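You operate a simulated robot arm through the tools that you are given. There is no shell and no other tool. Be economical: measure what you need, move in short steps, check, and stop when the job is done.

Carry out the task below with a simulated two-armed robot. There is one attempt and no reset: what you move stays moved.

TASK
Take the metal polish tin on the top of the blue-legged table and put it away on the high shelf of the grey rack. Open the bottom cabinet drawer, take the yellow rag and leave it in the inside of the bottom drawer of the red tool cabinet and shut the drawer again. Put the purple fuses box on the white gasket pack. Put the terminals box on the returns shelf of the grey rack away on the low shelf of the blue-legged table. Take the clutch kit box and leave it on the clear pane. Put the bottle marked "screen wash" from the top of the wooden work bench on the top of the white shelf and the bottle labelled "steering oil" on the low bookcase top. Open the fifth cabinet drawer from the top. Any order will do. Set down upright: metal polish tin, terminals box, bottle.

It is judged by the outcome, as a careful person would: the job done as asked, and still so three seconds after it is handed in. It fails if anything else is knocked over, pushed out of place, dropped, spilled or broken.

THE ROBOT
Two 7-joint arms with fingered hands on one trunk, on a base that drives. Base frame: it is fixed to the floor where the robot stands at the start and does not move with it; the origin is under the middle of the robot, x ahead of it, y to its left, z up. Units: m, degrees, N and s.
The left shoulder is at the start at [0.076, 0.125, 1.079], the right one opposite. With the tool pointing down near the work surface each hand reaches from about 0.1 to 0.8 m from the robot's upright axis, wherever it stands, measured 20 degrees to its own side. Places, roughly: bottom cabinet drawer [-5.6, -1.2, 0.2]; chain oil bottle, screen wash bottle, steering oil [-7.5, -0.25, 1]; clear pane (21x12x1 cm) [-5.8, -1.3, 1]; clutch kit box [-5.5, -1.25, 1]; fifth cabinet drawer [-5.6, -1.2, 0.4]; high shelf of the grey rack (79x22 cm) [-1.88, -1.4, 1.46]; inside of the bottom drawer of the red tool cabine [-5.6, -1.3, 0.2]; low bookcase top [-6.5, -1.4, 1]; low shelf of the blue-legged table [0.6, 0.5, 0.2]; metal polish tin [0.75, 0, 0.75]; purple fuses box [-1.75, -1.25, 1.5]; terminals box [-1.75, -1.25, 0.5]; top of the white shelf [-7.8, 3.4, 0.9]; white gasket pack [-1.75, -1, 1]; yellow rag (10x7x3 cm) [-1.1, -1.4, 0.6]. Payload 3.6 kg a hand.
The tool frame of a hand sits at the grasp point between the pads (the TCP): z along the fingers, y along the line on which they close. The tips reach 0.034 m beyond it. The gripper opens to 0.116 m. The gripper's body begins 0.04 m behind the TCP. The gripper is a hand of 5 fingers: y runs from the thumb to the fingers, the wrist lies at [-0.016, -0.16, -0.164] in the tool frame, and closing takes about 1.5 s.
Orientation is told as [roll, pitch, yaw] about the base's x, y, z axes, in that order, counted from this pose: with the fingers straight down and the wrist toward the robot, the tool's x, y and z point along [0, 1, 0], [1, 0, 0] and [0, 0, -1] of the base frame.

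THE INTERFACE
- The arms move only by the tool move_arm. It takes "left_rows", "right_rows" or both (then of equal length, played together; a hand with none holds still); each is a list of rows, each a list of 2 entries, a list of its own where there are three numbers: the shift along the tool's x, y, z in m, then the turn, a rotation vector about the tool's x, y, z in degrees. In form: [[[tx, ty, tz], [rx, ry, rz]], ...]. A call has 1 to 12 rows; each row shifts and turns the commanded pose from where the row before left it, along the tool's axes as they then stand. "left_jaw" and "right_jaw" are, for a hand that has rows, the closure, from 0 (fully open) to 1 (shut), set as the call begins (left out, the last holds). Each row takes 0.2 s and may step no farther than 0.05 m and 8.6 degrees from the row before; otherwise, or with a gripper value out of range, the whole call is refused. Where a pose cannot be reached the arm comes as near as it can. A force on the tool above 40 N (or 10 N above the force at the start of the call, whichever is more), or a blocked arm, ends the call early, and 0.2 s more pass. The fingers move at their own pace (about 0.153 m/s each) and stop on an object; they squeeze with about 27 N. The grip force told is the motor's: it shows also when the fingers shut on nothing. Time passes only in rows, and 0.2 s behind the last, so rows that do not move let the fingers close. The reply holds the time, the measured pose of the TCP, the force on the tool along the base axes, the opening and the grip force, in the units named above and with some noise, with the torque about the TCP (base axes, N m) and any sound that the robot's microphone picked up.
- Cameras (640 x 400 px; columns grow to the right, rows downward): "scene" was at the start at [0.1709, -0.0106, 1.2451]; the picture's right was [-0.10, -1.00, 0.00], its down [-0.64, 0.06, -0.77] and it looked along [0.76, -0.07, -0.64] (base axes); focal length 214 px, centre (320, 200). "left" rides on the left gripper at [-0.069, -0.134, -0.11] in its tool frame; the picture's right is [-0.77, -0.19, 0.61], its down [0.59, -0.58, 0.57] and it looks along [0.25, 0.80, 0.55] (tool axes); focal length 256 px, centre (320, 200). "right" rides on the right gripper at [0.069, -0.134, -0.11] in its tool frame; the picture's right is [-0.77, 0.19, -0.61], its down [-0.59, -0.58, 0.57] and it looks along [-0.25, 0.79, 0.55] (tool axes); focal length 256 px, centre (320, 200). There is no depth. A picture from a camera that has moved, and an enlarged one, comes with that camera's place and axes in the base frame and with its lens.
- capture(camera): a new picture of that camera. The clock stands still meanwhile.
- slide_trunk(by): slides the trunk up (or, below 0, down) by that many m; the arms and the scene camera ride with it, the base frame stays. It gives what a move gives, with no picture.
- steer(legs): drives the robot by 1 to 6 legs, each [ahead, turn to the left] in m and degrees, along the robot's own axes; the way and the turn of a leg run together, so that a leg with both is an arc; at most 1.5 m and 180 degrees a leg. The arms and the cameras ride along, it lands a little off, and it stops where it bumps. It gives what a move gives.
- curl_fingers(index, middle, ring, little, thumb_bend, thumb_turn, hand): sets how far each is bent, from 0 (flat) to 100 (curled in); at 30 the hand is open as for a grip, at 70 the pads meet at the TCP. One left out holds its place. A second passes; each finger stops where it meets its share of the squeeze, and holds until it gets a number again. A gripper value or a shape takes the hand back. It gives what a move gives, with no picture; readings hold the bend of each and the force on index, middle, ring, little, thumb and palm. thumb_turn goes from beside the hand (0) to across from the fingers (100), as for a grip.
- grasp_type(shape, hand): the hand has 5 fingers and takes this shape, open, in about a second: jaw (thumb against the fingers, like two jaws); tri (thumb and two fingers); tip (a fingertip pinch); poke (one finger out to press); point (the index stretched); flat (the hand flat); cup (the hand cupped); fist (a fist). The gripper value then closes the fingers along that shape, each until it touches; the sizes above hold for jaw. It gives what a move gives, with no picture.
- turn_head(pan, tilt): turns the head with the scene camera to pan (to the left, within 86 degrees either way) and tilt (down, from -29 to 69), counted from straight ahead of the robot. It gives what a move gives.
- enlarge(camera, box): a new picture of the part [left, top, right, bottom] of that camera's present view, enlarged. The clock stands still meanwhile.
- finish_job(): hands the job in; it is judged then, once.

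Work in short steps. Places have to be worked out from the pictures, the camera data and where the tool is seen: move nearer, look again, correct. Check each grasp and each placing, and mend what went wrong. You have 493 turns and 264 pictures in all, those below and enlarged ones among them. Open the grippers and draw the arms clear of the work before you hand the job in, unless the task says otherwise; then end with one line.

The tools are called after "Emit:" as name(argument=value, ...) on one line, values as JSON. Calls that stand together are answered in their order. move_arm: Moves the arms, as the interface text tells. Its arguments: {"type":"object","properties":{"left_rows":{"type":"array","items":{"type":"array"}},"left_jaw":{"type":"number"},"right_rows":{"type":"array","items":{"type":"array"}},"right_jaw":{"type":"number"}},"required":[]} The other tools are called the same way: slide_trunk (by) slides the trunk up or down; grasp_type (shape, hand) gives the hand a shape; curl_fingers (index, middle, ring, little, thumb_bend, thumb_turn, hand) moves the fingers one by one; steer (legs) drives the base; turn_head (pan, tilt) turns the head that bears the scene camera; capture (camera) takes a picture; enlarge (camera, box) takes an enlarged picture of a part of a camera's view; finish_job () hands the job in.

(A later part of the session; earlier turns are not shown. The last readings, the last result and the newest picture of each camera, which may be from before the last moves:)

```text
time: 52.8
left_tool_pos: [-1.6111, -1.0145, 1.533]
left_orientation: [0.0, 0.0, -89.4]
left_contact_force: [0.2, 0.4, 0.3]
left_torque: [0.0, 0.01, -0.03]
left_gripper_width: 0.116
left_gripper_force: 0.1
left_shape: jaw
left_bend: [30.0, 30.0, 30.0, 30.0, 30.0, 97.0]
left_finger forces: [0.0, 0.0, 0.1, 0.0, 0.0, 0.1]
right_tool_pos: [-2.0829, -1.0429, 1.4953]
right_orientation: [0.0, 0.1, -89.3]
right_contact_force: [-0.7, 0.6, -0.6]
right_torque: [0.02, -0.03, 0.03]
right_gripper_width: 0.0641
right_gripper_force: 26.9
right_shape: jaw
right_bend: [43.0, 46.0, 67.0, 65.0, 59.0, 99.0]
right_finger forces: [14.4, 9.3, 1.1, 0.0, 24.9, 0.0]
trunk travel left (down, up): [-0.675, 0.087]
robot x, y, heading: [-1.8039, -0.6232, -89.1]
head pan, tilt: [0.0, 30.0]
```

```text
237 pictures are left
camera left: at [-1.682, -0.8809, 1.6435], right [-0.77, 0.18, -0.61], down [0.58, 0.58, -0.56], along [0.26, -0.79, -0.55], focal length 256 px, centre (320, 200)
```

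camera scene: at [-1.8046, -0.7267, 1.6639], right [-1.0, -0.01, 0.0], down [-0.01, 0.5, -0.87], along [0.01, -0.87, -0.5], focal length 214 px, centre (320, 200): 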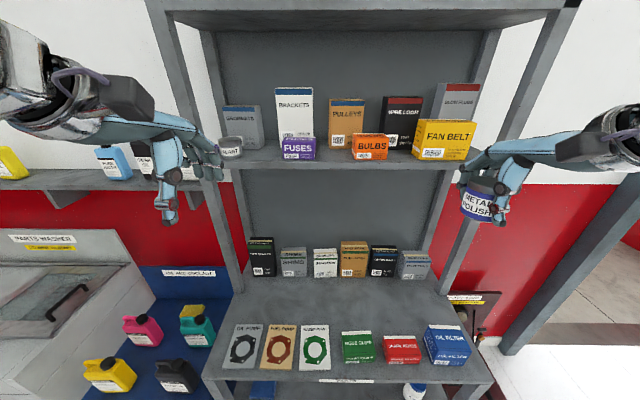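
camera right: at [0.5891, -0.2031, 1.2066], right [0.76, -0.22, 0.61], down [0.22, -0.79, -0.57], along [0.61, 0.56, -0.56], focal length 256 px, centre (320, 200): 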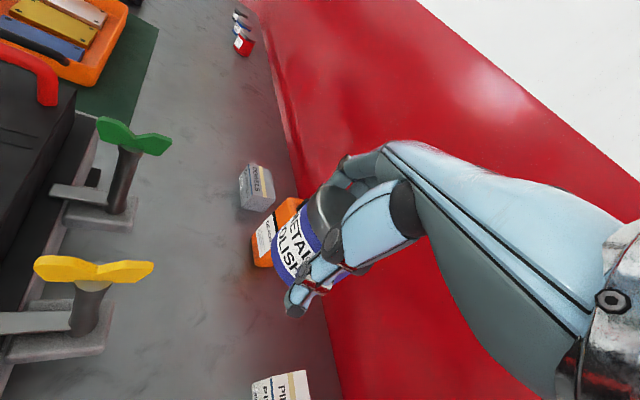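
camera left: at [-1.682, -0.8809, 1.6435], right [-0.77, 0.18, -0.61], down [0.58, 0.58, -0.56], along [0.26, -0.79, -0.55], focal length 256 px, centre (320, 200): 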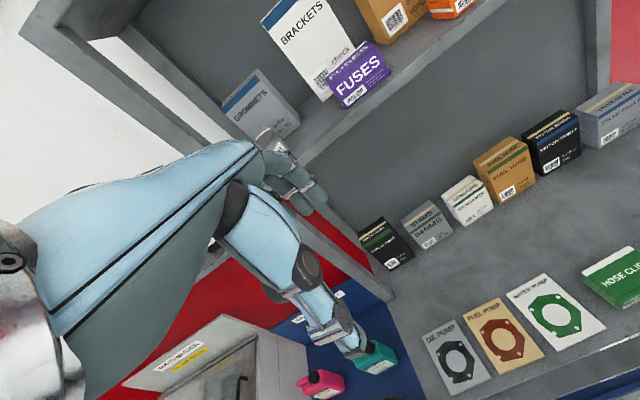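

The white gasket pack is the third one (green ring). The fuses box centre is at (-1.739, -1.341), z 1.46 to 1.511. I'll bring the left hand in above it with the jaws partly closed.

Emit:
move_arm(left_rows=[[[0, 0, -0.032], [0, 0, 0]], [[-0.016, 0.0409, 0], [0, 0, 0]], [[-0.016, 0.0409, 0], [0, 0, 0]], [[-0.016, 0.0409, 0], [0, 0, 0]], [[-0.016, 0.0409, 0], [0, 0, 0]], [[-0.016, 0.0409, 0], [0, 0, 0]], [[-0.016, 0.0409, 0], [0, 0, 0]], [[-0.016, 0.0409, 0], [0, 0, 0]]], left_jaw=0.3)

Emit:
capture(camera="left")

Emit:
enlarge(camera="scene", box=[180, 60, 420, 200])

```text
time: 54.6
left_tool_pos: [-1.725, -1.3053, 1.5632]
left_orientation: [0.2, 0.0, -89.4]
left_contact_force: [-1.2, -1.0, 0.0]
left_torque: [0.09, -0.04, 0.0]
left_gripper_width: 0.0811
left_gripper_force: 0.1
left_shape: jaw
left_bend: [35.0, 37.0, 52.0, 52.0, 55.0, 99.0]
left_finger forces: [0.1, 0.0, 0.1, 0.0, 0.1, 0.0]
right_tool_pos: [-2.0849, -1.0451, 1.4936]
right_orientation: [0.1, 0.2, -89.3]
right_contact_force: [-0.1, 0.0, -1.8]
right_torque: [-0.01, -0.04, 0.03]
right_gripper_width: 0.0638
right_gripper_force: 26.3
right_shape: jaw
right_bend: [43.0, 46.0, 67.0, 65.0, 59.0, 99.0]
right_finger forces: [14.4, 9.3, 1.0, 0.0, 24.7, 0.0]
trunk travel left (down, up): [-0.675, 0.087]
robot x, y, heading: [-1.8037, -0.6233, -89.1]
head pan, tilt: [0.0, 30.0]
```

```text
236 pictures are left
camera left: at [-1.7965, -1.1707, 1.6734], right [-0.77, 0.18, -0.61], down [0.59, 0.58, -0.56], along [0.26, -0.79, -0.55], focal length 256 px, centre (320, 200)
```

left: 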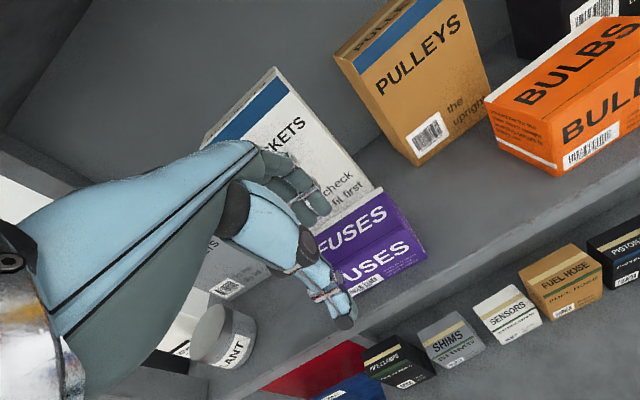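

```text
2.67 times, centred on (300, 130) of scene
camera zoom: at [-1.8075, -0.7283, 1.6638], right [-1.0, -0.01, 0.0], down [0.0, 0.5, -0.87], along [0.01, -0.87, -0.5], focal length 572 px, centre (373, 387)
```

zoom: 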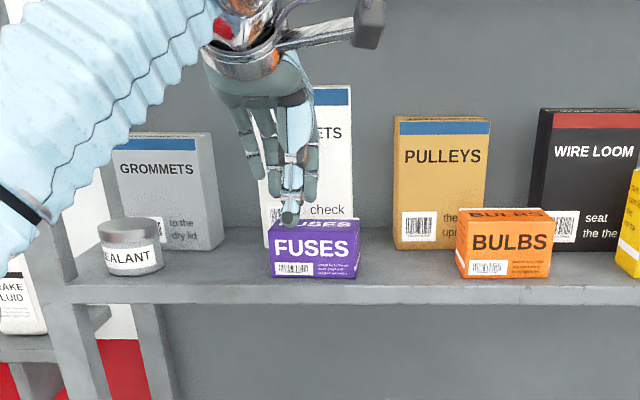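

The box centre refines to about (-1.740, -1.335). I'll centre over it, open slightly, and go down.

Emit:
move_arm(left_rows=[[[-0.014, 0.03, 0], [0, 0, 0]], [[0, 0, 0], [0, 0, 0]], [[0, 0, 0.02], [0, 0, 0]], [[0, 0, 0.02], [0, 0, 0]], [[0, 0, 0.02], [0, 0, 0]]], left_jaw=0.15)

Emit:
capture(camera="left")

```text
time: 55.8
left_tool_pos: [-1.733, -1.3314, 1.5047]
left_orientation: [0.0, 0.0, -89.3]
left_contact_force: [0.8, 0.9, 0.3]
left_torque: [-0.02, -0.01, 0.03]
left_gripper_width: 0.0986
left_gripper_force: 0.1
left_shape: jaw
left_bend: [33.0, 33.0, 42.0, 39.0, 37.0, 98.0]
left_finger forces: [0.0, 0.0, 0.0, 0.1, 0.1, 0.0]
right_tool_pos: [-2.0831, -1.044, 1.4952]
right_orientation: [0.0, 0.2, -89.5]
right_contact_force: [1.1, -0.5, -1.5]
right_torque: [0.0, 0.01, 0.02]
right_gripper_width: 0.064
right_gripper_force: 26.7
right_shape: jaw
right_bend: [43.0, 46.0, 67.0, 65.0, 59.0, 99.0]
right_finger forces: [14.4, 9.4, 1.0, 0.1, 24.8, 0.0]
trunk travel left (down, up): [-0.675, 0.087]
robot x, y, heading: [-1.8074, -0.6247, -89.3]
head pan, tilt: [0.0, 30.0]
```

```text
234 pictures are left
camera left: at [-1.8042, -1.1976, 1.6155], right [-0.77, 0.18, -0.61], down [0.58, 0.58, -0.57], along [0.26, -0.79, -0.55], focal length 256 px, centre (320, 200)
```

left: 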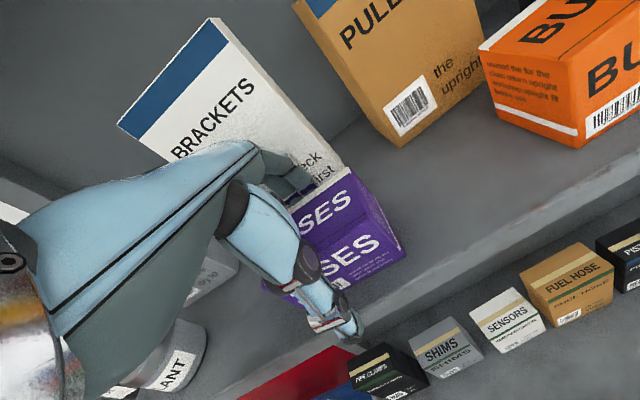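

No contact, and the box is between the thumb and fingers. Closing.

Emit:
move_arm(left_rows=[[[0, 0, 0], [0, 0, 0]], [[0, 0, 0], [0, 0, 0]], [[0, 0, 0], [0, 0, 0]], [[0, 0, 0], [0, 0, 0]], [[0, 0, 0], [0, 0, 0]], [[0, 0, 0], [0, 0, 0]]], left_jaw=1)

Emit:
capture(camera="left")

```text
time: 57.2
left_tool_pos: [-1.7329, -1.3306, 1.5057]
left_orientation: [0.0, -0.1, -89.4]
left_contact_force: [0.3, -1.1, 5.8]
left_torque: [-0.26, 0.01, -0.08]
left_gripper_width: 0.0664
left_gripper_force: 26.8
left_shape: jaw
left_bend: [42.0, 46.0, 63.0, 65.0, 56.0, 99.0]
left_finger forces: [16.7, 9.5, 3.7, 0.0, 29.7, 0.0]
right_tool_pos: [-2.0827, -1.0441, 1.4958]
right_orientation: [0.0, 0.0, -89.5]
right_contact_force: [-1.2, 0.3, -0.4]
right_torque: [0.02, -0.04, -0.02]
right_gripper_width: 0.0639
right_gripper_force: 26.9
right_shape: jaw
right_bend: [43.0, 46.0, 67.0, 65.0, 59.0, 99.0]
right_finger forces: [14.4, 9.3, 1.0, 0.0, 24.8, 0.0]
trunk travel left (down, up): [-0.675, 0.087]
robot x, y, heading: [-1.809, -0.6232, -89.1]
head pan, tilt: [0.0, 30.0]
```

```text
233 pictures are left
camera left: at [-1.8042, -1.1968, 1.6162], right [-0.77, 0.18, -0.61], down [0.58, 0.58, -0.57], along [0.26, -0.79, -0.55], focal length 256 px, centre (320, 200)
```

left: 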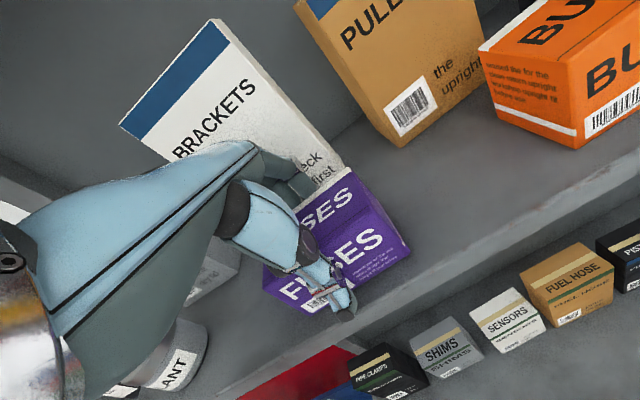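

Gripped at width 0.066. Lifting and drawing it out of the shelf.

Emit:
move_arm(left_rows=[[[0, 0, -0.02], [0, 0, 0]], [[0, 0, -0.025], [0, 0, 0]], [[0, 0, 0], [0, 0, 0]], [[0, -0.045, 0], [0, 0, 0]], [[0, -0.045, 0], [0, 0, 0]], [[0, -0.045, 0], [0, 0, 0]], [[0, -0.045, 0], [0, 0, 0]], [[0, -0.045, 0], [0, 0, 0]]])

Emit:
capture(camera="scene")

Emit:
capture(camera="left")

```text
time: 59.0
left_tool_pos: [-1.7378, -1.1035, 1.548]
left_orientation: [0.2, 0.2, -89.4]
left_contact_force: [0.2, 0.6, -1.0]
left_torque: [0.01, -0.02, 0.02]
left_gripper_width: 0.0666
left_gripper_force: 27.2
left_shape: jaw
left_bend: [42.0, 47.0, 63.0, 65.0, 56.0, 99.0]
left_finger forces: [15.9, 9.2, 3.3, 0.0, 28.3, 0.0]
right_tool_pos: [-2.0834, -1.0415, 1.4966]
right_orientation: [0.1, 0.1, -89.4]
right_contact_force: [0.9, 0.3, -1.5]
right_torque: [-0.02, -0.02, 0.02]
right_gripper_width: 0.064
right_gripper_force: 26.7
right_shape: jaw
right_bend: [43.0, 46.0, 67.0, 65.0, 59.0, 99.0]
right_finger forces: [14.5, 9.2, 1.0, 0.0, 24.8, 0.0]
trunk travel left (down, up): [-0.675, 0.087]
robot x, y, heading: [-1.8059, -0.6224, -89.4]
head pan, tilt: [0.0, 30.0]
```

```text
232 pictures are left
camera scene: at [-1.805, -0.7245, 1.664], right [-1.0, -0.01, 0.0], down [-0.01, 0.5, -0.87], along [0.01, -0.87, -0.5], focal length 214 px, centre (320, 200)
```

scene: 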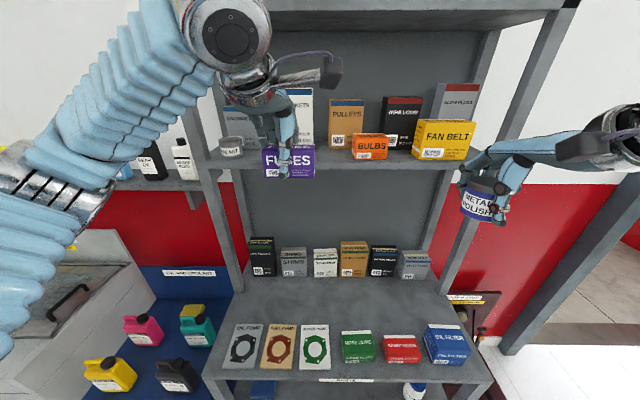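

```text
231 pictures are left
camera left: at [-1.8089, -0.9706, 1.6586], right [-0.77, 0.18, -0.61], down [0.58, 0.58, -0.56], along [0.26, -0.79, -0.55], focal length 256 px, centre (320, 200)
```

left: 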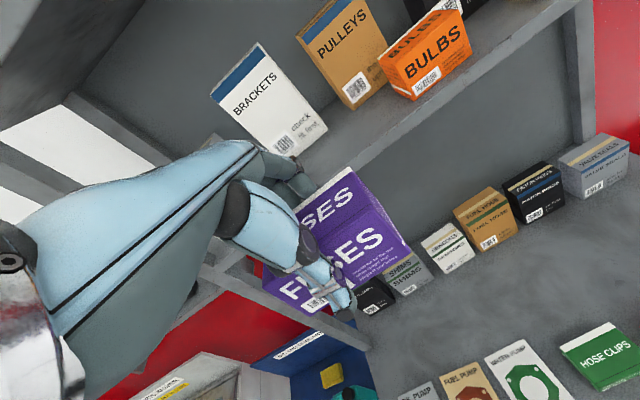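

The fuses box is clear. I'll move the left hand aside, then raise the tin and bring it in front of the free gap at x≈-1.80.

Emit:
move_arm(left_rows=[[[0.035, -0.03, 0], [0, 0, 0]], [[0.035, -0.03, 0], [0, 0, 0]], [[0.035, -0.03, 0], [0, 0, 0]], [[0.035, -0.03, 0], [0, 0, 0]], [[0.035, -0.03, 0], [0, 0, 0]], [[0.0, 0, 0], [0, 0, 0]], [[0, 0, 0], [0, 0, 0]], [[0, 0, 0], [0, 0, 0]], [[0, 0, 0], [0, 0, 0]], [[0, 0, 0], [0, 0, 0]]], right_rows=[[[0, 0, -0.03], [0, 0, 0]], [[0, 0, -0.03], [0, 0, 0]], [[0.0, 0, 0], [0, 0, 0]], [[0.04, 0, 0], [0, 0, 0]], [[0.04, 0, 0], [0, 0, 0]], [[0.04, 0, 0], [0, 0, 0]], [[0.04, 0, 0], [0, 0, 0]], [[0.04, 0, 0], [0, 0, 0]], [[0.04, 0, 0], [0, 0, 0]], [[0.04, 0, 0], [0, 0, 0]]])

Emit:
capture(camera="right")

Emit:
capture(camera="scene")

```text
time: 61.2
left_tool_pos: [-1.5559, -0.9557, 1.5501]
left_orientation: [-0.1, 0.0, -89.3]
left_contact_force: [-0.6, 0.5, -0.9]
left_torque: [-0.03, 0.0, -0.03]
left_gripper_width: 0.0664
left_gripper_force: 26.9
left_shape: jaw
left_bend: [42.0, 47.0, 63.0, 65.0, 56.0, 99.0]
left_finger forces: [15.8, 9.0, 3.0, 0.1, 27.9, 0.1]
right_tool_pos: [-1.7974, -1.0403, 1.5566]
right_orientation: [-0.3, 0.0, -89.4]
right_contact_force: [0.1, 0.0, -2.1]
right_torque: [0.01, 0.0, -0.03]
right_gripper_width: 0.0638
right_gripper_force: 27.3
right_shape: jaw
right_bend: [43.0, 46.0, 67.0, 65.0, 59.0, 99.0]
right_finger forces: [14.1, 9.1, 1.0, 0.0, 24.0, 0.1]
trunk travel left (down, up): [-0.675, 0.087]
robot x, y, heading: [-1.8071, -0.6193, -89.4]
head pan, tilt: [0.0, 30.0]
```

```text
230 pictures are left
camera right: at [-1.7313, -0.907, 1.6669], right [-0.76, -0.2, 0.61], down [-0.6, 0.57, -0.56], along [-0.24, -0.8, -0.55], focal length 256 px, centre (320, 200)
```

right: 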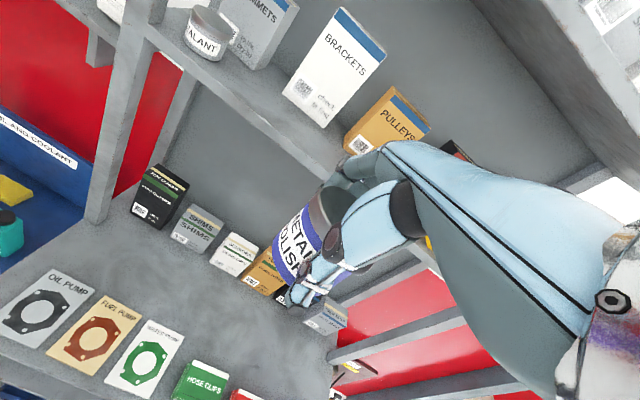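

```text
229 pictures are left
camera scene: at [-1.8, -0.7262, 1.6639], right [-1.0, -0.01, 0.0], down [-0.01, 0.5, -0.87], along [0.01, -0.87, -0.5], focal length 214 px, centre (320, 200)
```

scene: 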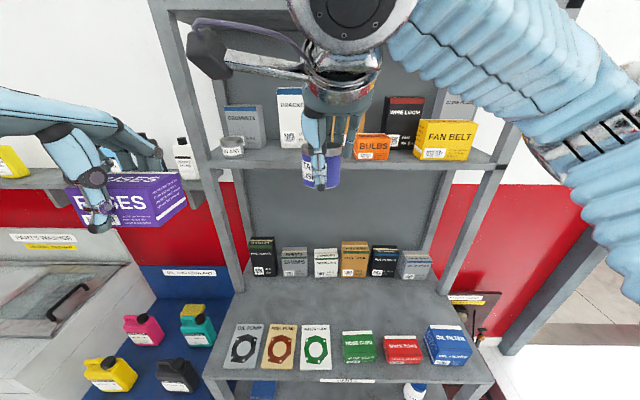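

Moving the tin forward over the shelf gap.

Emit:
move_arm(right_rows=[[[0, 0.045, 0], [0, 0, 0]], [[0, 0.045, 0], [0, 0, 0]], [[0, 0.045, 0], [0, 0, 0]], [[0, 0.045, 0], [0, 0, 0]], [[0, 0.045, 0], [0, 0, 0]], [[0, 0.045, 0], [0, 0, 0]], [[0, 0.035, 0], [0, 0, 0]]])

Emit:
capture(camera="right")

Emit:
enlarge(camera="scene", box=[200, 60, 440, 200])

```text
time: 62.8
left_tool_pos: [-1.5578, -0.9554, 1.5496]
left_orientation: [-0.1, 0.0, -89.3]
left_contact_force: [0.1, -0.4, -1.6]
left_torque: [0.02, -0.01, -0.02]
left_gripper_width: 0.0663
left_gripper_force: 26.9
left_shape: jaw
left_bend: [42.0, 47.0, 63.0, 65.0, 56.0, 99.0]
left_finger forces: [15.7, 9.0, 3.1, 0.0, 27.8, 0.1]
right_tool_pos: [-1.7986, -1.3473, 1.5553]
right_orientation: [-0.3, 0.1, -89.1]
right_contact_force: [0.4, 0.4, -1.4]
right_torque: [0.0, -0.03, -0.02]
right_gripper_width: 0.0636
right_gripper_force: 26.9
right_shape: jaw
right_bend: [43.0, 46.0, 67.0, 65.0, 59.0, 99.0]
right_finger forces: [14.3, 9.2, 1.3, 0.0, 24.1, 0.0]
trunk travel left (down, up): [-0.675, 0.087]
robot x, y, heading: [-1.8086, -0.6245, -89.2]
head pan, tilt: [0.0, 30.0]
```

```text
228 pictures are left
camera right: at [-1.7323, -1.2127, 1.6665], right [-0.76, -0.2, 0.61], down [-0.6, 0.57, -0.56], along [-0.24, -0.8, -0.55], focal length 256 px, centre (320, 200)
```

right: 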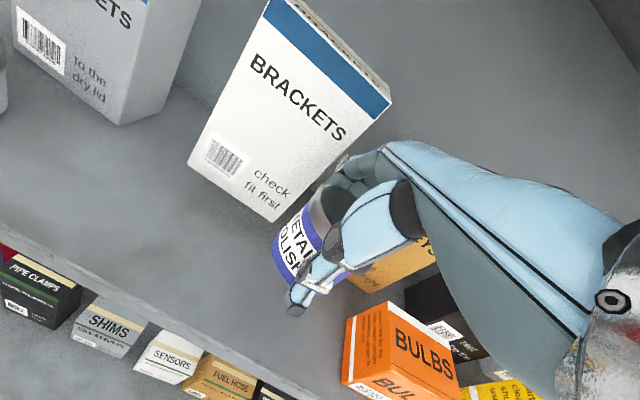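

```text
2.67 times, centred on (320, 130) of scene
camera zoom: at [-1.802, -0.7268, 1.6639], right [-1.0, -0.01, 0.0], down [-0.01, 0.5, -0.87], along [0.01, -0.87, -0.5], focal length 572 px, centre (320, 387)
```

zoom: 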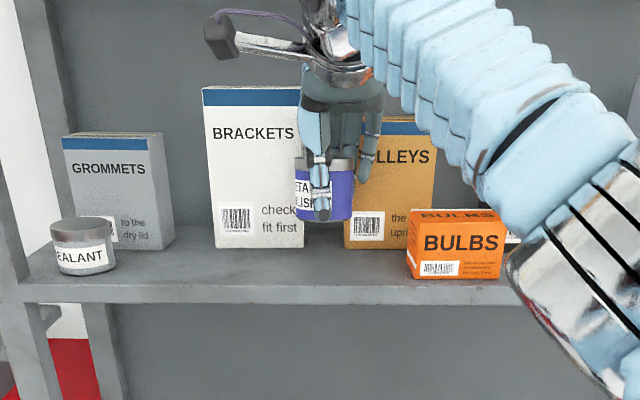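

The spot is clear. Lowering gently.

Emit:
move_arm(right_rows=[[[0, 0, 0.02], [0, 0, 0]], [[0, 0, 0.018], [0, 0, 0]], [[0, 0, 0.005], [0, 0, 0]]])

Emit:
enlarge(camera="scene", box=[260, 100, 380, 190])

```text
time: 63.6
left_tool_pos: [-1.5596, -0.9547, 1.5509]
left_orientation: [0.1, 0.0, -89.4]
left_contact_force: [0.2, -0.1, 0.3]
left_torque: [0.01, 0.01, 0.01]
left_gripper_width: 0.0662
left_gripper_force: 26.9
left_shape: jaw
left_bend: [42.0, 47.0, 63.0, 65.0, 56.0, 99.0]
left_finger forces: [15.7, 9.0, 3.1, 0.0, 27.8, 0.1]
right_tool_pos: [-1.8, -1.3457, 1.5118]
right_orientation: [0.1, 0.1, -89.3]
right_contact_force: [0.3, -0.2, -1.0]
right_torque: [0.02, 0.01, 0.03]
right_gripper_width: 0.0632
right_gripper_force: 27.4
right_shape: jaw
right_bend: [43.0, 46.0, 67.0, 65.0, 59.0, 99.0]
right_finger forces: [14.2, 9.0, 1.1, 0.1, 24.0, 0.0]
trunk travel left (down, up): [-0.675, 0.087]
robot x, y, heading: [-1.8078, -0.6194, -89.4]
head pan, tilt: [0.0, 30.0]
```

```text
4.44 times, centred on (320, 145) of scene
camera zoom: at [-1.8037, -0.7266, 1.6639], right [-1.0, -0.01, 0.0], down [-0.01, 0.5, -0.87], along [0.01, -0.87, -0.5], focal length 953 px, centre (320, 444)
```

zoom: 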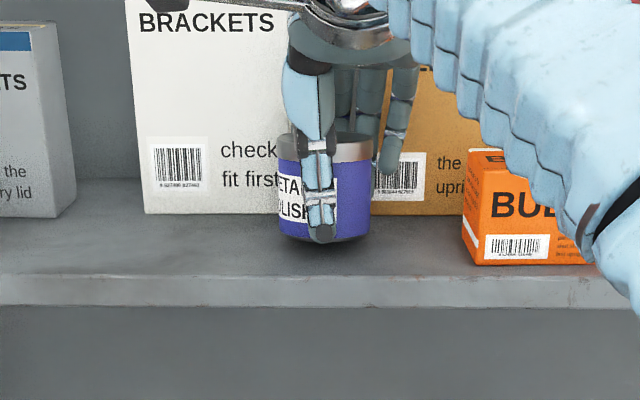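

Emit:
move_arm(right_rows=[[[0, 0, 0.004], [0, 0, 0]], [[0, 0, 0.003], [0, 0, 0]]])

```text
time: 64.2
left_tool_pos: [-1.5601, -0.9551, 1.5511]
left_orientation: [0.0, 0.1, -89.2]
left_contact_force: [-1.0, -0.2, -1.5]
left_torque: [0.0, 0.01, -0.03]
left_gripper_width: 0.0661
left_gripper_force: 27.3
left_shape: jaw
left_bend: [42.0, 47.0, 63.0, 65.0, 56.0, 99.0]
left_finger forces: [15.7, 8.9, 3.1, 0.0, 27.8, 0.0]
right_tool_pos: [-1.8, -1.3455, 1.5068]
right_orientation: [0.0, -0.2, -89.3]
right_contact_force: [-0.2, -0.5, 2.1]
right_torque: [-0.16, -0.02, -0.02]
right_gripper_width: 0.0637
right_gripper_force: 27.3
right_shape: jaw
right_bend: [43.0, 46.0, 67.0, 65.0, 59.0, 99.0]
right_finger forces: [14.9, 9.6, 1.1, 0.0, 23.9, 0.1]
trunk travel left (down, up): [-0.675, 0.087]
robot x, y, heading: [-1.8076, -0.6227, -89.2]
head pan, tilt: [0.0, 30.0]
```

Contact is starting. I'll press 2 mm more, then open part-way.

Emit:
move_arm(right_rows=[[[0, 0, 0.002], [0, 0, 0]]])

Emit:
move_arm(right_rows=[[[0, 0, 0], [0, 0, 0]], [[0, 0, 0], [0, 0, 0]], [[0, 0, 0], [0, 0, 0]], [[0, 0, 0], [0, 0, 0]]], right_jaw=0.15)

Emit:
enlarge(camera="scene", box=[260, 100, 380, 190])

```text
time: 64.6
left_tool_pos: [-1.5605, -0.9548, 1.5507]
left_orientation: [0.0, 0.1, -89.3]
left_contact_force: [0.1, 0.0, -1.0]
left_torque: [-0.01, -0.02, 0.02]
left_gripper_width: 0.0664
left_gripper_force: 26.8
left_shape: jaw
left_bend: [42.0, 47.0, 63.0, 65.0, 56.0, 99.0]
left_finger forces: [15.7, 9.0, 3.0, 0.0, 27.8, 0.0]
right_tool_pos: [-1.7992, -1.3451, 1.5056]
right_orientation: [0.0, -0.2, -89.3]
right_contact_force: [-1.1, -3.3, 9.6]
right_torque: [-0.48, 0.01, -0.02]
right_gripper_width: 0.0631
right_gripper_force: 26.9
right_shape: jaw
right_bend: [43.0, 46.0, 67.0, 65.0, 59.0, 99.0]
right_finger forces: [15.4, 10.0, 1.3, 0.1, 23.7, 0.1]
trunk travel left (down, up): [-0.675, 0.087]
robot x, y, heading: [-1.8067, -0.6209, -89.4]
head pan, tilt: [0.0, 30.0]
```

```text
time: 65.6
left_tool_pos: [-1.5585, -0.9549, 1.5492]
left_orientation: [0.0, 0.0, -89.3]
left_contact_force: [0.1, -0.3, -0.8]
left_torque: [0.01, -0.01, -0.03]
left_gripper_width: 0.0664
left_gripper_force: 26.8
left_shape: jaw
left_bend: [42.0, 47.0, 63.0, 65.0, 56.0, 99.0]
left_finger forces: [15.6, 9.1, 3.1, 0.0, 27.8, 0.0]
right_tool_pos: [-1.7973, -1.3452, 1.503]
right_orientation: [0.0, 0.2, -89.4]
right_contact_force: [0.5, 0.3, -0.9]
right_torque: [-0.03, 0.04, -0.02]
right_gripper_width: 0.0982
right_gripper_force: 0.0
right_shape: jaw
right_bend: [33.0, 33.0, 42.0, 40.0, 37.0, 98.0]
right_finger forces: [0.1, 0.0, 0.6, 0.0, 0.0, 0.1]
trunk travel left (down, up): [-0.675, 0.087]
robot x, y, heading: [-1.807, -0.6263, -89.2]
head pan, tilt: [0.0, 30.0]
```

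```text
4.44 times, centred on (320, 145) of scene
camera zoom: at [-1.8037, -0.7263, 1.6639], right [-1.0, -0.01, 0.0], down [-0.01, 0.5, -0.87], along [0.01, -0.87, -0.5], focal length 953 px, centre (320, 444)
```

zoom: 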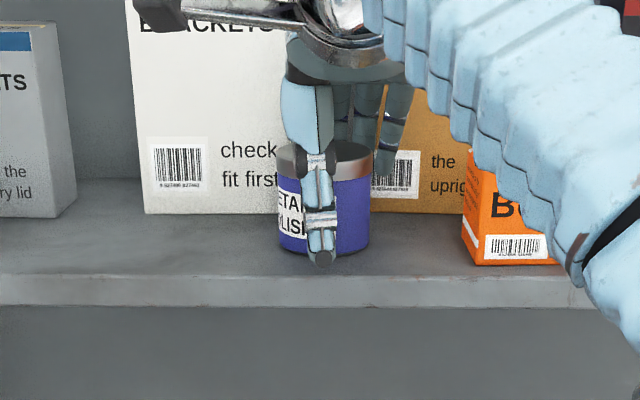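

The tin stands upright. I'll lift off slowly and back out.

Emit:
move_arm(right_rows=[[[0, 0, -0.015], [0, 0, 0]], [[0, 0, -0.025], [0, 0, 0]], [[0, 0, -0.025], [0, 0, 0]]])

Emit:
move_arm(right_rows=[[[0, -0.045, 0], [0, 0, 0]], [[0, -0.045, 0], [0, 0, 0]], [[0, -0.045, 0], [0, 0, 0]], [[0, -0.045, 0], [0, 0, 0]], [[-0.03, -0.035, 0], [0, 0, 0]], [[-0.04, -0.03, 0], [0, 0, 0]], [[-0.04, -0.03, 0], [0, 0, 0]], [[-0.04, 0, 0], [0, 0, 0]], [[-0.04, 0, 0], [0, 0, 0]], [[-0.04, 0, 0], [0, 0, 0]]])

Emit:
capture(camera="scene")

```text
time: 66.4
left_tool_pos: [-1.5584, -0.9551, 1.5497]
left_orientation: [0.1, 0.0, -89.4]
left_contact_force: [0.0, 0.5, -1.7]
left_torque: [0.01, 0.01, 0.0]
left_gripper_width: 0.0663
left_gripper_force: 27.3
left_shape: jaw
left_bend: [42.0, 47.0, 63.0, 65.0, 56.0, 99.0]
left_finger forces: [15.7, 9.0, 3.0, 0.0, 27.9, 0.0]
right_tool_pos: [-1.7978, -1.3432, 1.5716]
right_orientation: [-0.1, 0.0, -89.3]
right_contact_force: [-0.6, 0.0, -0.4]
right_torque: [-0.01, 0.03, -0.02]
right_gripper_width: 0.0984
right_gripper_force: 0.1
right_shape: jaw
right_bend: [33.0, 33.0, 42.0, 40.0, 37.0, 98.0]
right_finger forces: [0.0, 0.0, 0.0, 0.0, 0.0, 0.1]
trunk travel left (down, up): [-0.675, 0.087]
robot x, y, heading: [-1.8057, -0.6205, -89.1]
head pan, tilt: [0.0, 30.0]
```

```text
time: 68.6
left_tool_pos: [-1.564, -0.9541, 1.5502]
left_orientation: [0.1, 0.0, -89.4]
left_contact_force: [-0.2, 0.4, -1.7]
left_torque: [-0.03, -0.04, -0.01]
left_gripper_width: 0.0664
left_gripper_force: 26.9
left_shape: jaw
left_bend: [42.0, 47.0, 63.0, 65.0, 56.0, 99.0]
left_finger forces: [15.7, 9.0, 3.1, 0.0, 27.7, 0.0]
right_tool_pos: [-2.037, -1.0708, 1.5679]
right_orientation: [0.0, -0.1, -89.5]
right_contact_force: [-0.8, 0.1, 0.6]
right_torque: [0.0, -0.01, 0.02]
right_gripper_width: 0.0984
right_gripper_force: 0.0
right_shape: jaw
right_bend: [32.0, 33.0, 42.0, 39.0, 37.0, 98.0]
right_finger forces: [0.1, 0.0, 0.1, 0.0, 0.1, 0.0]
trunk travel left (down, up): [-0.675, 0.087]
robot x, y, heading: [-1.8087, -0.6187, -89.3]
head pan, tilt: [0.0, 30.0]
```

```text
224 pictures are left
camera scene: at [-1.807, -0.7248, 1.664], right [-1.0, -0.01, 0.0], down [0.0, 0.5, -0.87], along [0.01, -0.87, -0.5], focal length 214 px, centre (320, 200)
```

scene: 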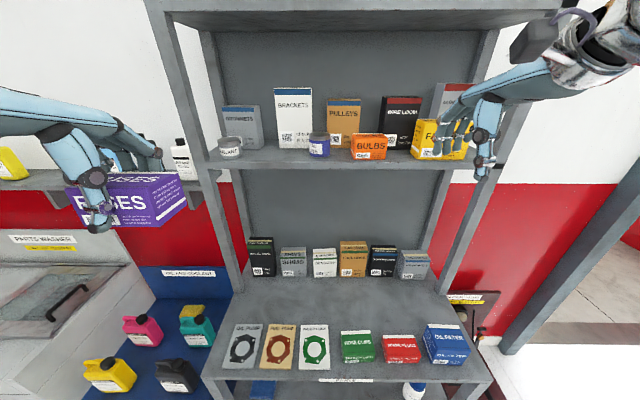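

The tin is placed. The fuses box is about 9.7 × 6.6 cm, so I'll turn the left hand 90° to lay it lengthwise along the pack, and pull the right hand back, before lowering the trunk.

Emit:
move_arm(left_rows=[[[0, 0, 0], [0, 0, 8.18]], [[0, 0, 0], [0, 0, 8.18]], [[0, 0, 0], [0, 0, 8.18]], [[0, 0, 0], [0, 0, 8.18]], [[0, 0, 0], [0, 0, 8.18]], [[0, 0, 0], [0, 0, 8.18]], [[0, 0, 0], [0, 0, 8.18]], [[0, 0, 0], [0, 0, 8.18]], [[0, 0, 0], [0, 0, 8.18]], [[0, 0, 0], [0, 0, 8.18]], [[0, 0, 0], [0, 0, 8.18]]], right_rows=[[[0, -0.03, 0], [0, 0, 0]], [[0, -0.03, 0], [0, 0, 0]], [[0, -0.03, 0], [0, 0, 0]], [[0, -0.03, 0], [0, 0, 0]], [[0, -0.03, 0], [0, 0, 0]], [[0, -0.02, 0], [0, 0, 0]], [[0, 0, 0], [0, 0, 0]], [[0, 0, 0], [0, 0, 0]], [[0, 0, 0], [0, 0, 0]], [[0, 0, 0], [0, 0, 0]], [[0, 0, 0], [0, 0, 0]]])

Emit:
slide_trunk(by=-0.4)

Emit:
turn_head(pan=0, tilt=45)

Emit:
capture(camera="scene")

Emit:
capture(camera="left")

```text
time: 71.0
left_tool_pos: [-1.5637, -0.9559, 1.5498]
left_orientation: [0.0, 0.0, -179.4]
left_contact_force: [-0.3, 0.0, -1.0]
left_torque: [0.02, 0.03, 0.0]
left_gripper_width: 0.066
left_gripper_force: 27.4
left_shape: jaw
left_bend: [43.0, 47.0, 63.0, 65.0, 56.0, 99.0]
left_finger forces: [15.6, 8.9, 3.1, 0.1, 27.5, 0.0]
right_tool_pos: [-2.0337, -0.9009, 1.5696]
right_orientation: [0.0, 0.0, -89.4]
right_contact_force: [-0.8, -0.9, 0.0]
right_torque: [0.01, 0.0, 0.05]
right_gripper_width: 0.0984
right_gripper_force: 0.0
right_shape: jaw
right_bend: [32.0, 33.0, 42.0, 39.0, 37.0, 98.0]
right_finger forces: [0.0, 0.0, 0.0, 0.0, 0.0, 0.0]
trunk travel left (down, up): [-0.675, 0.087]
robot x, y, heading: [-1.8043, -0.62, -89.0]
head pan, tilt: [0.0, 30.0]
```

```text
time: 74.8
left_tool_pos: [-1.5613, -0.9537, 1.1499]
left_orientation: [-0.1, 0.0, -179.3]
left_contact_force: [0.1, -0.3, -1.5]
left_torque: [0.0, 0.01, 0.02]
left_gripper_width: 0.0662
left_gripper_force: 27.3
left_shape: jaw
left_bend: [43.0, 47.0, 63.0, 65.0, 56.0, 99.0]
left_finger forces: [15.6, 8.9, 3.2, 0.1, 27.4, 0.0]
right_tool_pos: [-2.0344, -0.902, 1.1674]
right_orientation: [0.0, 0.0, -89.4]
right_contact_force: [-0.2, 0.0, -0.1]
right_torque: [0.05, 0.0, 0.03]
right_gripper_width: 0.0983
right_gripper_force: 0.0
right_shape: jaw
right_bend: [32.0, 33.0, 42.0, 39.0, 37.0, 98.0]
right_finger forces: [0.0, 0.0, 0.0, 0.0, 0.0, 0.0]
trunk travel left (down, up): [-0.275, 0.487]
robot x, y, heading: [-1.8056, -0.621, -89.3]
head pan, tilt: [0.0, 30.0]
```

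```text
time: 75.6
left_tool_pos: [-1.5628, -0.9543, 1.1496]
left_orientation: [0.1, -0.1, -179.2]
left_contact_force: [-0.1, -1.2, -1.4]
left_torque: [-0.03, -0.04, 0.01]
left_gripper_width: 0.0662
left_gripper_force: 27.0
left_shape: jaw
left_bend: [43.0, 47.0, 63.0, 65.0, 56.0, 99.0]
left_finger forces: [15.6, 8.9, 3.0, 0.0, 27.4, 0.0]
right_tool_pos: [-2.0345, -0.9019, 1.1684]
right_orientation: [0.0, -0.1, -89.4]
right_contact_force: [0.2, 0.4, 0.1]
right_torque: [-0.01, -0.01, 0.04]
right_gripper_width: 0.0985
right_gripper_force: 0.0
right_shape: jaw
right_bend: [32.0, 33.0, 42.0, 39.0, 37.0, 98.0]
right_finger forces: [0.0, 0.1, 0.1, 0.0, 0.1, 0.0]
trunk travel left (down, up): [-0.275, 0.487]
robot x, y, heading: [-1.804, -0.6244, -89.4]
head pan, tilt: [0.0, 45.0]
```

```text
223 pictures are left
camera scene: at [-1.8035, -0.7911, 1.2377], right [-1.0, -0.01, 0.0], down [-0.01, 0.71, -0.71], along [0.01, -0.71, -0.71], focal length 214 px, centre (320, 200)
```

scene: 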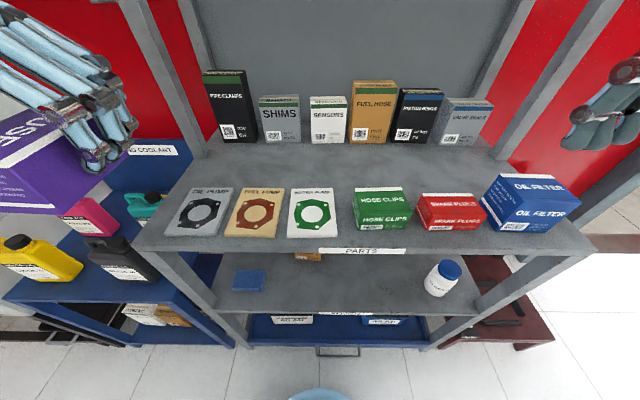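

```text
222 pictures are left
camera left: at [-1.4298, -0.8836, 1.2606], right [0.18, 0.77, -0.61], down [0.58, -0.58, -0.57], along [-0.79, -0.26, -0.55], focal length 256 px, centre (320, 200)
```

left: 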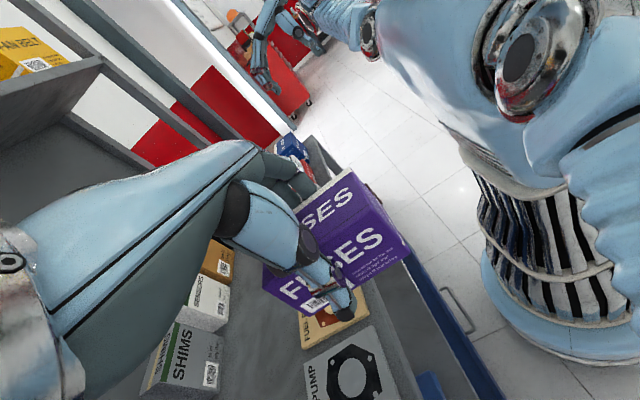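

The white pack's centre is about (-1.781, -1.115). I'll move the fuses box above it.

Emit:
move_arm(left_rows=[[[0.027, 0.0365, 0], [0, 0, 0]], [[0.027, 0.0365, 0], [0, 0, 0]], [[0.027, 0.0365, 0], [0, 0, 0]], [[0.027, 0.0365, 0], [0, 0, 0]], [[0.027, 0.0365, 0], [0, 0, 0]], [[0.026, 0.0365, 0], [0, 0, 0]], [[0, 0, 0.04], [0, 0, 0]], [[0, 0, 0.04], [0, 0, 0]], [[0, 0, 0.04], [0, 0, 0]], [[0, 0, 0.04], [0, 0, 0]]])

Emit:
capture(camera="scene")

Emit:
capture(camera="left")

```text
time: 77.8
left_tool_pos: [-1.7757, -1.1208, 0.9875]
left_orientation: [0.1, 0.0, -179.3]
left_contact_force: [-0.1, 0.6, -1.0]
left_torque: [-0.03, -0.01, -0.03]
left_gripper_width: 0.0661
left_gripper_force: 26.9
left_shape: jaw
left_bend: [43.0, 47.0, 63.0, 65.0, 56.0, 99.0]
left_finger forces: [15.6, 9.0, 3.1, 0.0, 27.4, 0.1]
right_tool_pos: [-2.0339, -0.9027, 1.1677]
right_orientation: [0.0, 0.0, -89.3]
right_contact_force: [0.5, 0.2, -0.8]
right_torque: [0.0, -0.01, -0.01]
right_gripper_width: 0.0986
right_gripper_force: 0.0
right_shape: jaw
right_bend: [32.0, 33.0, 42.0, 39.0, 37.0, 98.0]
right_finger forces: [0.0, 0.1, 0.0, 0.0, 0.0, 0.1]
trunk travel left (down, up): [-0.275, 0.487]
robot x, y, heading: [-1.8077, -0.6224, -89.2]
head pan, tilt: [0.0, 45.0]
```

```text
221 pictures are left
camera scene: at [-1.8035, -0.7914, 1.2376], right [-1.0, -0.01, 0.0], down [-0.01, 0.71, -0.71], along [0.01, -0.71, -0.71], focal length 214 px, centre (320, 200)
```

scene: 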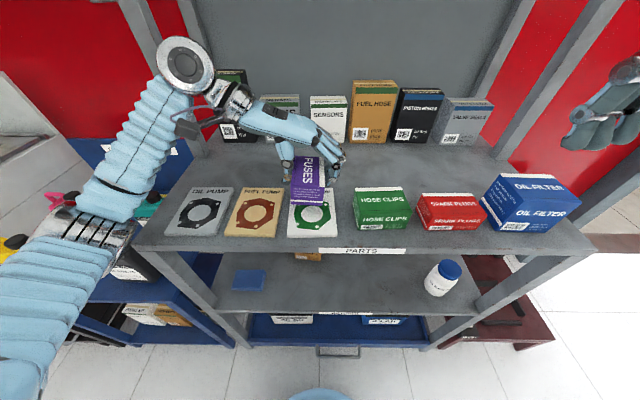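

```text
220 pictures are left
camera left: at [-1.6439, -1.0489, 1.0991], right [0.18, 0.77, -0.61], down [0.58, -0.58, -0.57], along [-0.79, -0.26, -0.55], focal length 256 px, centre (320, 200)
```

left: 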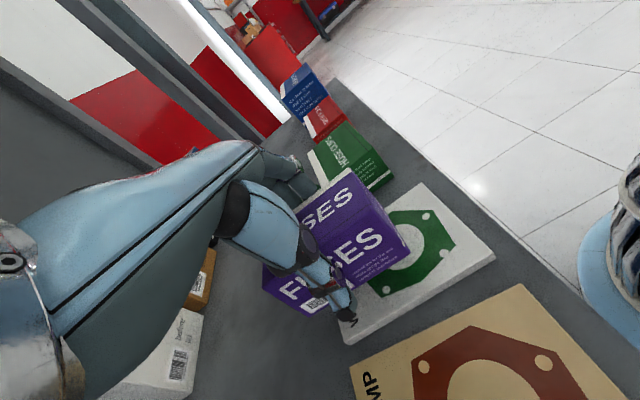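

Well aligned over the white pack. Lowering in small steps.

Emit:
move_arm(left_rows=[[[0, 0, 0.02], [0, 0, 0]], [[0, 0, 0.015], [0, 0, 0]], [[0, 0, 0.005], [0, 0, 0]]])

Emit:
enlarge(camera="left", box=[240, 150, 520, 350])

Emit:
enlarge(camera="scene", box=[220, 120, 420, 250])

```text
time: 78.6
left_tool_pos: [-1.7771, -1.1178, 0.9538]
left_orientation: [0.5, -0.4, -179.1]
left_contact_force: [5.1, -4.2, 25.8]
left_torque: [-0.05, 0.47, -0.03]
left_gripper_width: 0.0665
left_gripper_force: 26.9
left_shape: jaw
left_bend: [42.0, 47.0, 63.0, 65.0, 56.0, 99.0]
left_finger forces: [16.3, 9.8, 3.6, 0.3, 36.6, 0.1]
right_tool_pos: [-2.0343, -0.9014, 1.1696]
right_orientation: [0.0, 0.0, -89.2]
right_contact_force: [-0.4, -0.9, 0.8]
right_torque: [0.0, 0.0, -0.03]
right_gripper_width: 0.0986
right_gripper_force: 0.0
right_shape: jaw
right_bend: [32.0, 33.0, 42.0, 39.0, 37.0, 98.0]
right_finger forces: [0.0, 0.1, 0.1, 0.1, 0.0, 0.1]
trunk travel left (down, up): [-0.275, 0.487]
robot x, y, heading: [-1.808, -0.6219, -89.3]
head pan, tilt: [0.0, 45.0]
```

```text
2.00 times, centred on (380, 250) of left
camera zoom: at [-1.6447, -1.047, 1.0635], right [0.17, 0.77, -0.62], down [0.58, -0.58, -0.56], along [-0.79, -0.26, -0.55], focal length 512 px, centre (200, 100)
```

zoom: 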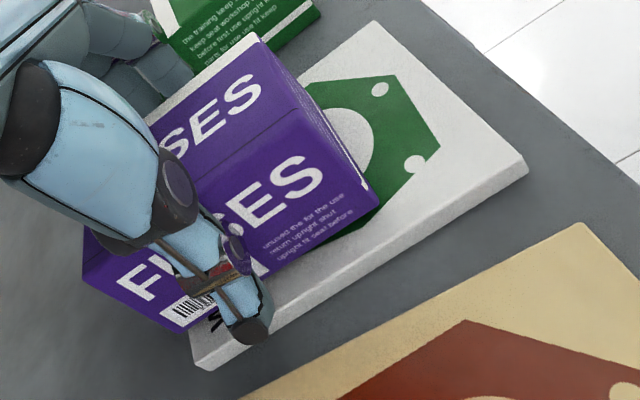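

```text
3.08 times, centred on (320, 185) of scene
camera zoom: at [-1.8028, -0.7897, 1.2384], right [-1.0, -0.01, 0.0], down [-0.01, 0.71, -0.71], along [0.01, -0.71, -0.71], focal length 660 px, centre (320, 246)
```

zoom: 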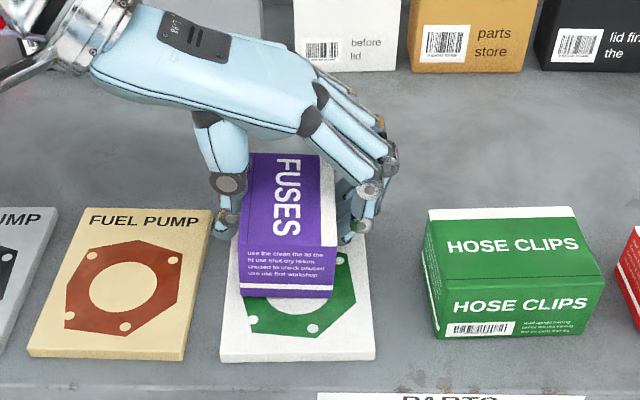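

Contact: the pack top is near z 0.905. The box sits about 2.5 cm too far back, so I'll lift slightly, shift it toward the front, and set it down.

Emit:
move_arm(left_rows=[[[0, 0, -0.025], [0, 0, 0]], [[-0.013, 0.003, 0], [0, 0, 0]], [[-0.013, 0.003, 0], [0, 0, 0]], [[0, 0, 0.01], [0, 0, 0]], [[0, 0, 0.004], [0, 0, 0]]])

```text
time: 79.8
left_tool_pos: [-1.7865, -1.093, 0.9612]
left_orientation: [-0.1, -0.1, -179.3]
left_contact_force: [-0.1, -0.9, -1.3]
left_torque: [0.0, -0.01, 0.01]
left_gripper_width: 0.0662
left_gripper_force: 27.6
left_shape: jaw
left_bend: [42.0, 47.0, 63.0, 65.0, 56.0, 99.0]
left_finger forces: [15.6, 8.8, 3.4, 0.1, 27.9, 0.1]
right_tool_pos: [-2.0335, -0.9028, 1.1686]
right_orientation: [0.0, -0.1, -89.3]
right_contact_force: [0.3, -0.2, -0.1]
right_torque: [0.04, 0.01, 0.0]
right_gripper_width: 0.0985
right_gripper_force: 0.0
right_shape: jaw
right_bend: [32.0, 33.0, 42.0, 39.0, 37.0, 98.0]
right_finger forces: [0.1, 0.1, 0.0, 0.0, 0.0, 0.0]
trunk travel left (down, up): [-0.275, 0.487]
robot x, y, heading: [-1.8068, -0.623, -89.2]
head pan, tilt: [0.0, 45.0]
```

Emit:
move_arm(left_rows=[[[0, 0, 0.004], [0, 0, 0]], [[0, 0, 0.002], [0, 0, 0]]])

Emit:
enlarge(camera="scene", box=[220, 120, 420, 250])

```text
time: 80.4
left_tool_pos: [-1.7854, -1.0917, 0.9563]
left_orientation: [0.1, 0.0, -179.3]
left_contact_force: [1.2, 0.1, 4.3]
left_torque: [0.01, 0.08, 0.0]
left_gripper_width: 0.0662
left_gripper_force: 26.9
left_shape: jaw
left_bend: [42.0, 47.0, 63.0, 65.0, 56.0, 99.0]
left_finger forces: [15.7, 8.9, 3.4, 0.1, 29.3, 0.0]
right_tool_pos: [-2.0338, -0.9026, 1.1689]
right_orientation: [0.0, 0.1, -89.2]
right_contact_force: [0.0, 0.5, 0.3]
right_torque: [0.01, 0.01, 0.0]
right_gripper_width: 0.0983
right_gripper_force: 0.0
right_shape: jaw
right_bend: [32.0, 33.0, 42.0, 39.0, 37.0, 98.0]
right_finger forces: [0.0, 0.0, 0.1, 0.0, 0.0, 0.0]
trunk travel left (down, up): [-0.275, 0.487]
robot x, y, heading: [-1.8055, -0.6207, -89.2]
head pan, tilt: [0.0, 45.0]
```

```text
3.08 times, centred on (320, 185) of scene
camera zoom: at [-1.8035, -0.7908, 1.2378], right [-1.0, -0.01, 0.0], down [-0.01, 0.71, -0.71], along [0.01, -0.71, -0.71], focal length 660 px, centre (320, 246)
```

zoom: 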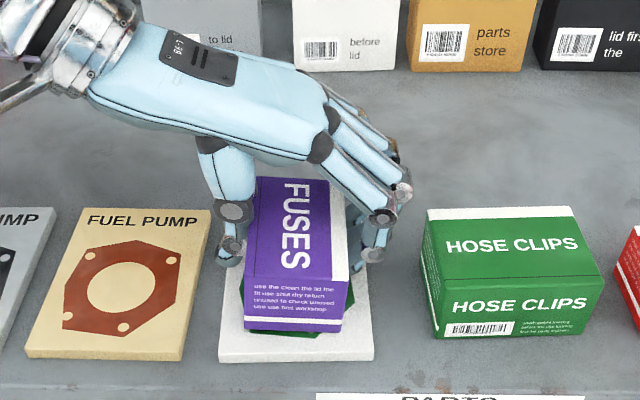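

Good position. I'll release and lift away.

Emit:
move_arm(left_rows=[[[0, 0, 0], [0, 0, 0]], [[0, 0, 0], [0, 0, 0]], [[0, 0, 0], [0, 0, 0]], [[0, 0, 0], [0, 0, 0]]], left_jaw=0.15)

Emit:
move_arm(left_rows=[[[0, 0, -0.02], [0, 0, 0]], [[0, 0, -0.03], [0, 0, 0]], [[0, 0, -0.04], [0, 0, 0]], [[0, 0, -0.04], [0, 0, 0]], [[-0.02, -0.04, 0], [0, 0, 0]], [[-0.02, -0.04, 0], [0, 0, 0]], [[-0.02, -0.04, 0], [0, 0, 0]], [[-0.02, -0.04, 0], [0, 0, 0]], [[-0.02, -0.04, 0], [0, 0, 0]], [[-0.02, -0.04, 0], [0, 0, 0]]])

Emit:
capture(camera="scene")

```text
time: 81.4
left_tool_pos: [-1.7847, -1.0905, 0.9545]
left_orientation: [0.1, 0.0, -179.3]
left_contact_force: [-0.1, 0.7, -0.2]
left_torque: [-0.02, 0.02, 0.0]
left_gripper_width: 0.0985
left_gripper_force: 0.0
left_shape: jaw
left_bend: [33.0, 33.0, 42.0, 40.0, 37.0, 98.0]
left_finger forces: [0.0, 0.0, 0.1, 0.0, 0.0, 0.0]
right_tool_pos: [-2.0338, -0.9027, 1.1695]
right_orientation: [-0.1, 0.1, -89.4]
right_contact_force: [0.4, -0.3, -0.8]
right_torque: [-0.01, 0.01, 0.02]
right_gripper_width: 0.0982
right_gripper_force: 0.1
right_shape: jaw
right_bend: [32.0, 33.0, 42.0, 39.0, 37.0, 98.0]
right_finger forces: [0.0, 0.1, 0.1, 0.1, 0.1, 0.0]
trunk travel left (down, up): [-0.275, 0.487]
robot x, y, heading: [-1.8056, -0.6205, -89.2]
head pan, tilt: [0.0, 45.0]
```

```text
time: 83.6
left_tool_pos: [-1.5461, -0.9665, 1.0847]
left_orientation: [0.0, 0.0, -179.3]
left_contact_force: [-0.1, 0.2, 0.6]
left_torque: [0.02, 0.0, -0.02]
left_gripper_width: 0.0985
left_gripper_force: 0.1
left_shape: jaw
left_bend: [32.0, 33.0, 42.0, 39.0, 37.0, 98.0]
left_finger forces: [0.0, 0.0, 0.0, 0.0, 0.0, 0.0]
right_tool_pos: [-2.0337, -0.9022, 1.1689]
right_orientation: [0.1, -0.1, -89.2]
right_contact_force: [-0.6, 0.7, 0.2]
right_torque: [0.02, 0.0, -0.01]
right_gripper_width: 0.0986
right_gripper_force: 0.0
right_shape: jaw
right_bend: [32.0, 33.0, 42.0, 39.0, 37.0, 98.0]
right_finger forces: [0.0, 0.0, 0.1, 0.0, 0.1, 0.0]
trunk travel left (down, up): [-0.275, 0.487]
robot x, y, heading: [-1.805, -0.6222, -89.2]
head pan, tilt: [0.0, 45.0]
```

```text
216 pictures are left
camera scene: at [-1.8028, -0.7906, 1.2378], right [-1.0, -0.01, 0.0], down [-0.01, 0.71, -0.71], along [0.01, -0.71, -0.71], focal length 214 px, centre (320, 200)
```

scene: 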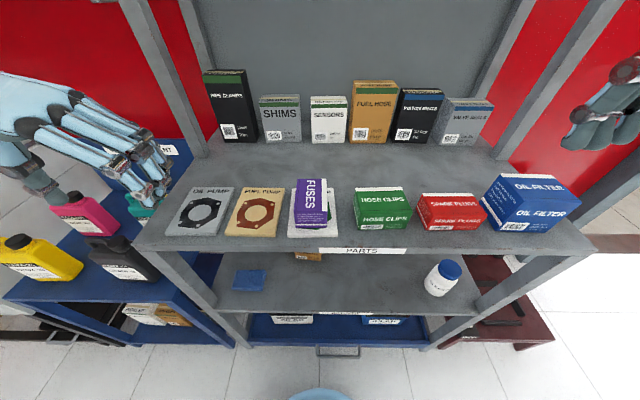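

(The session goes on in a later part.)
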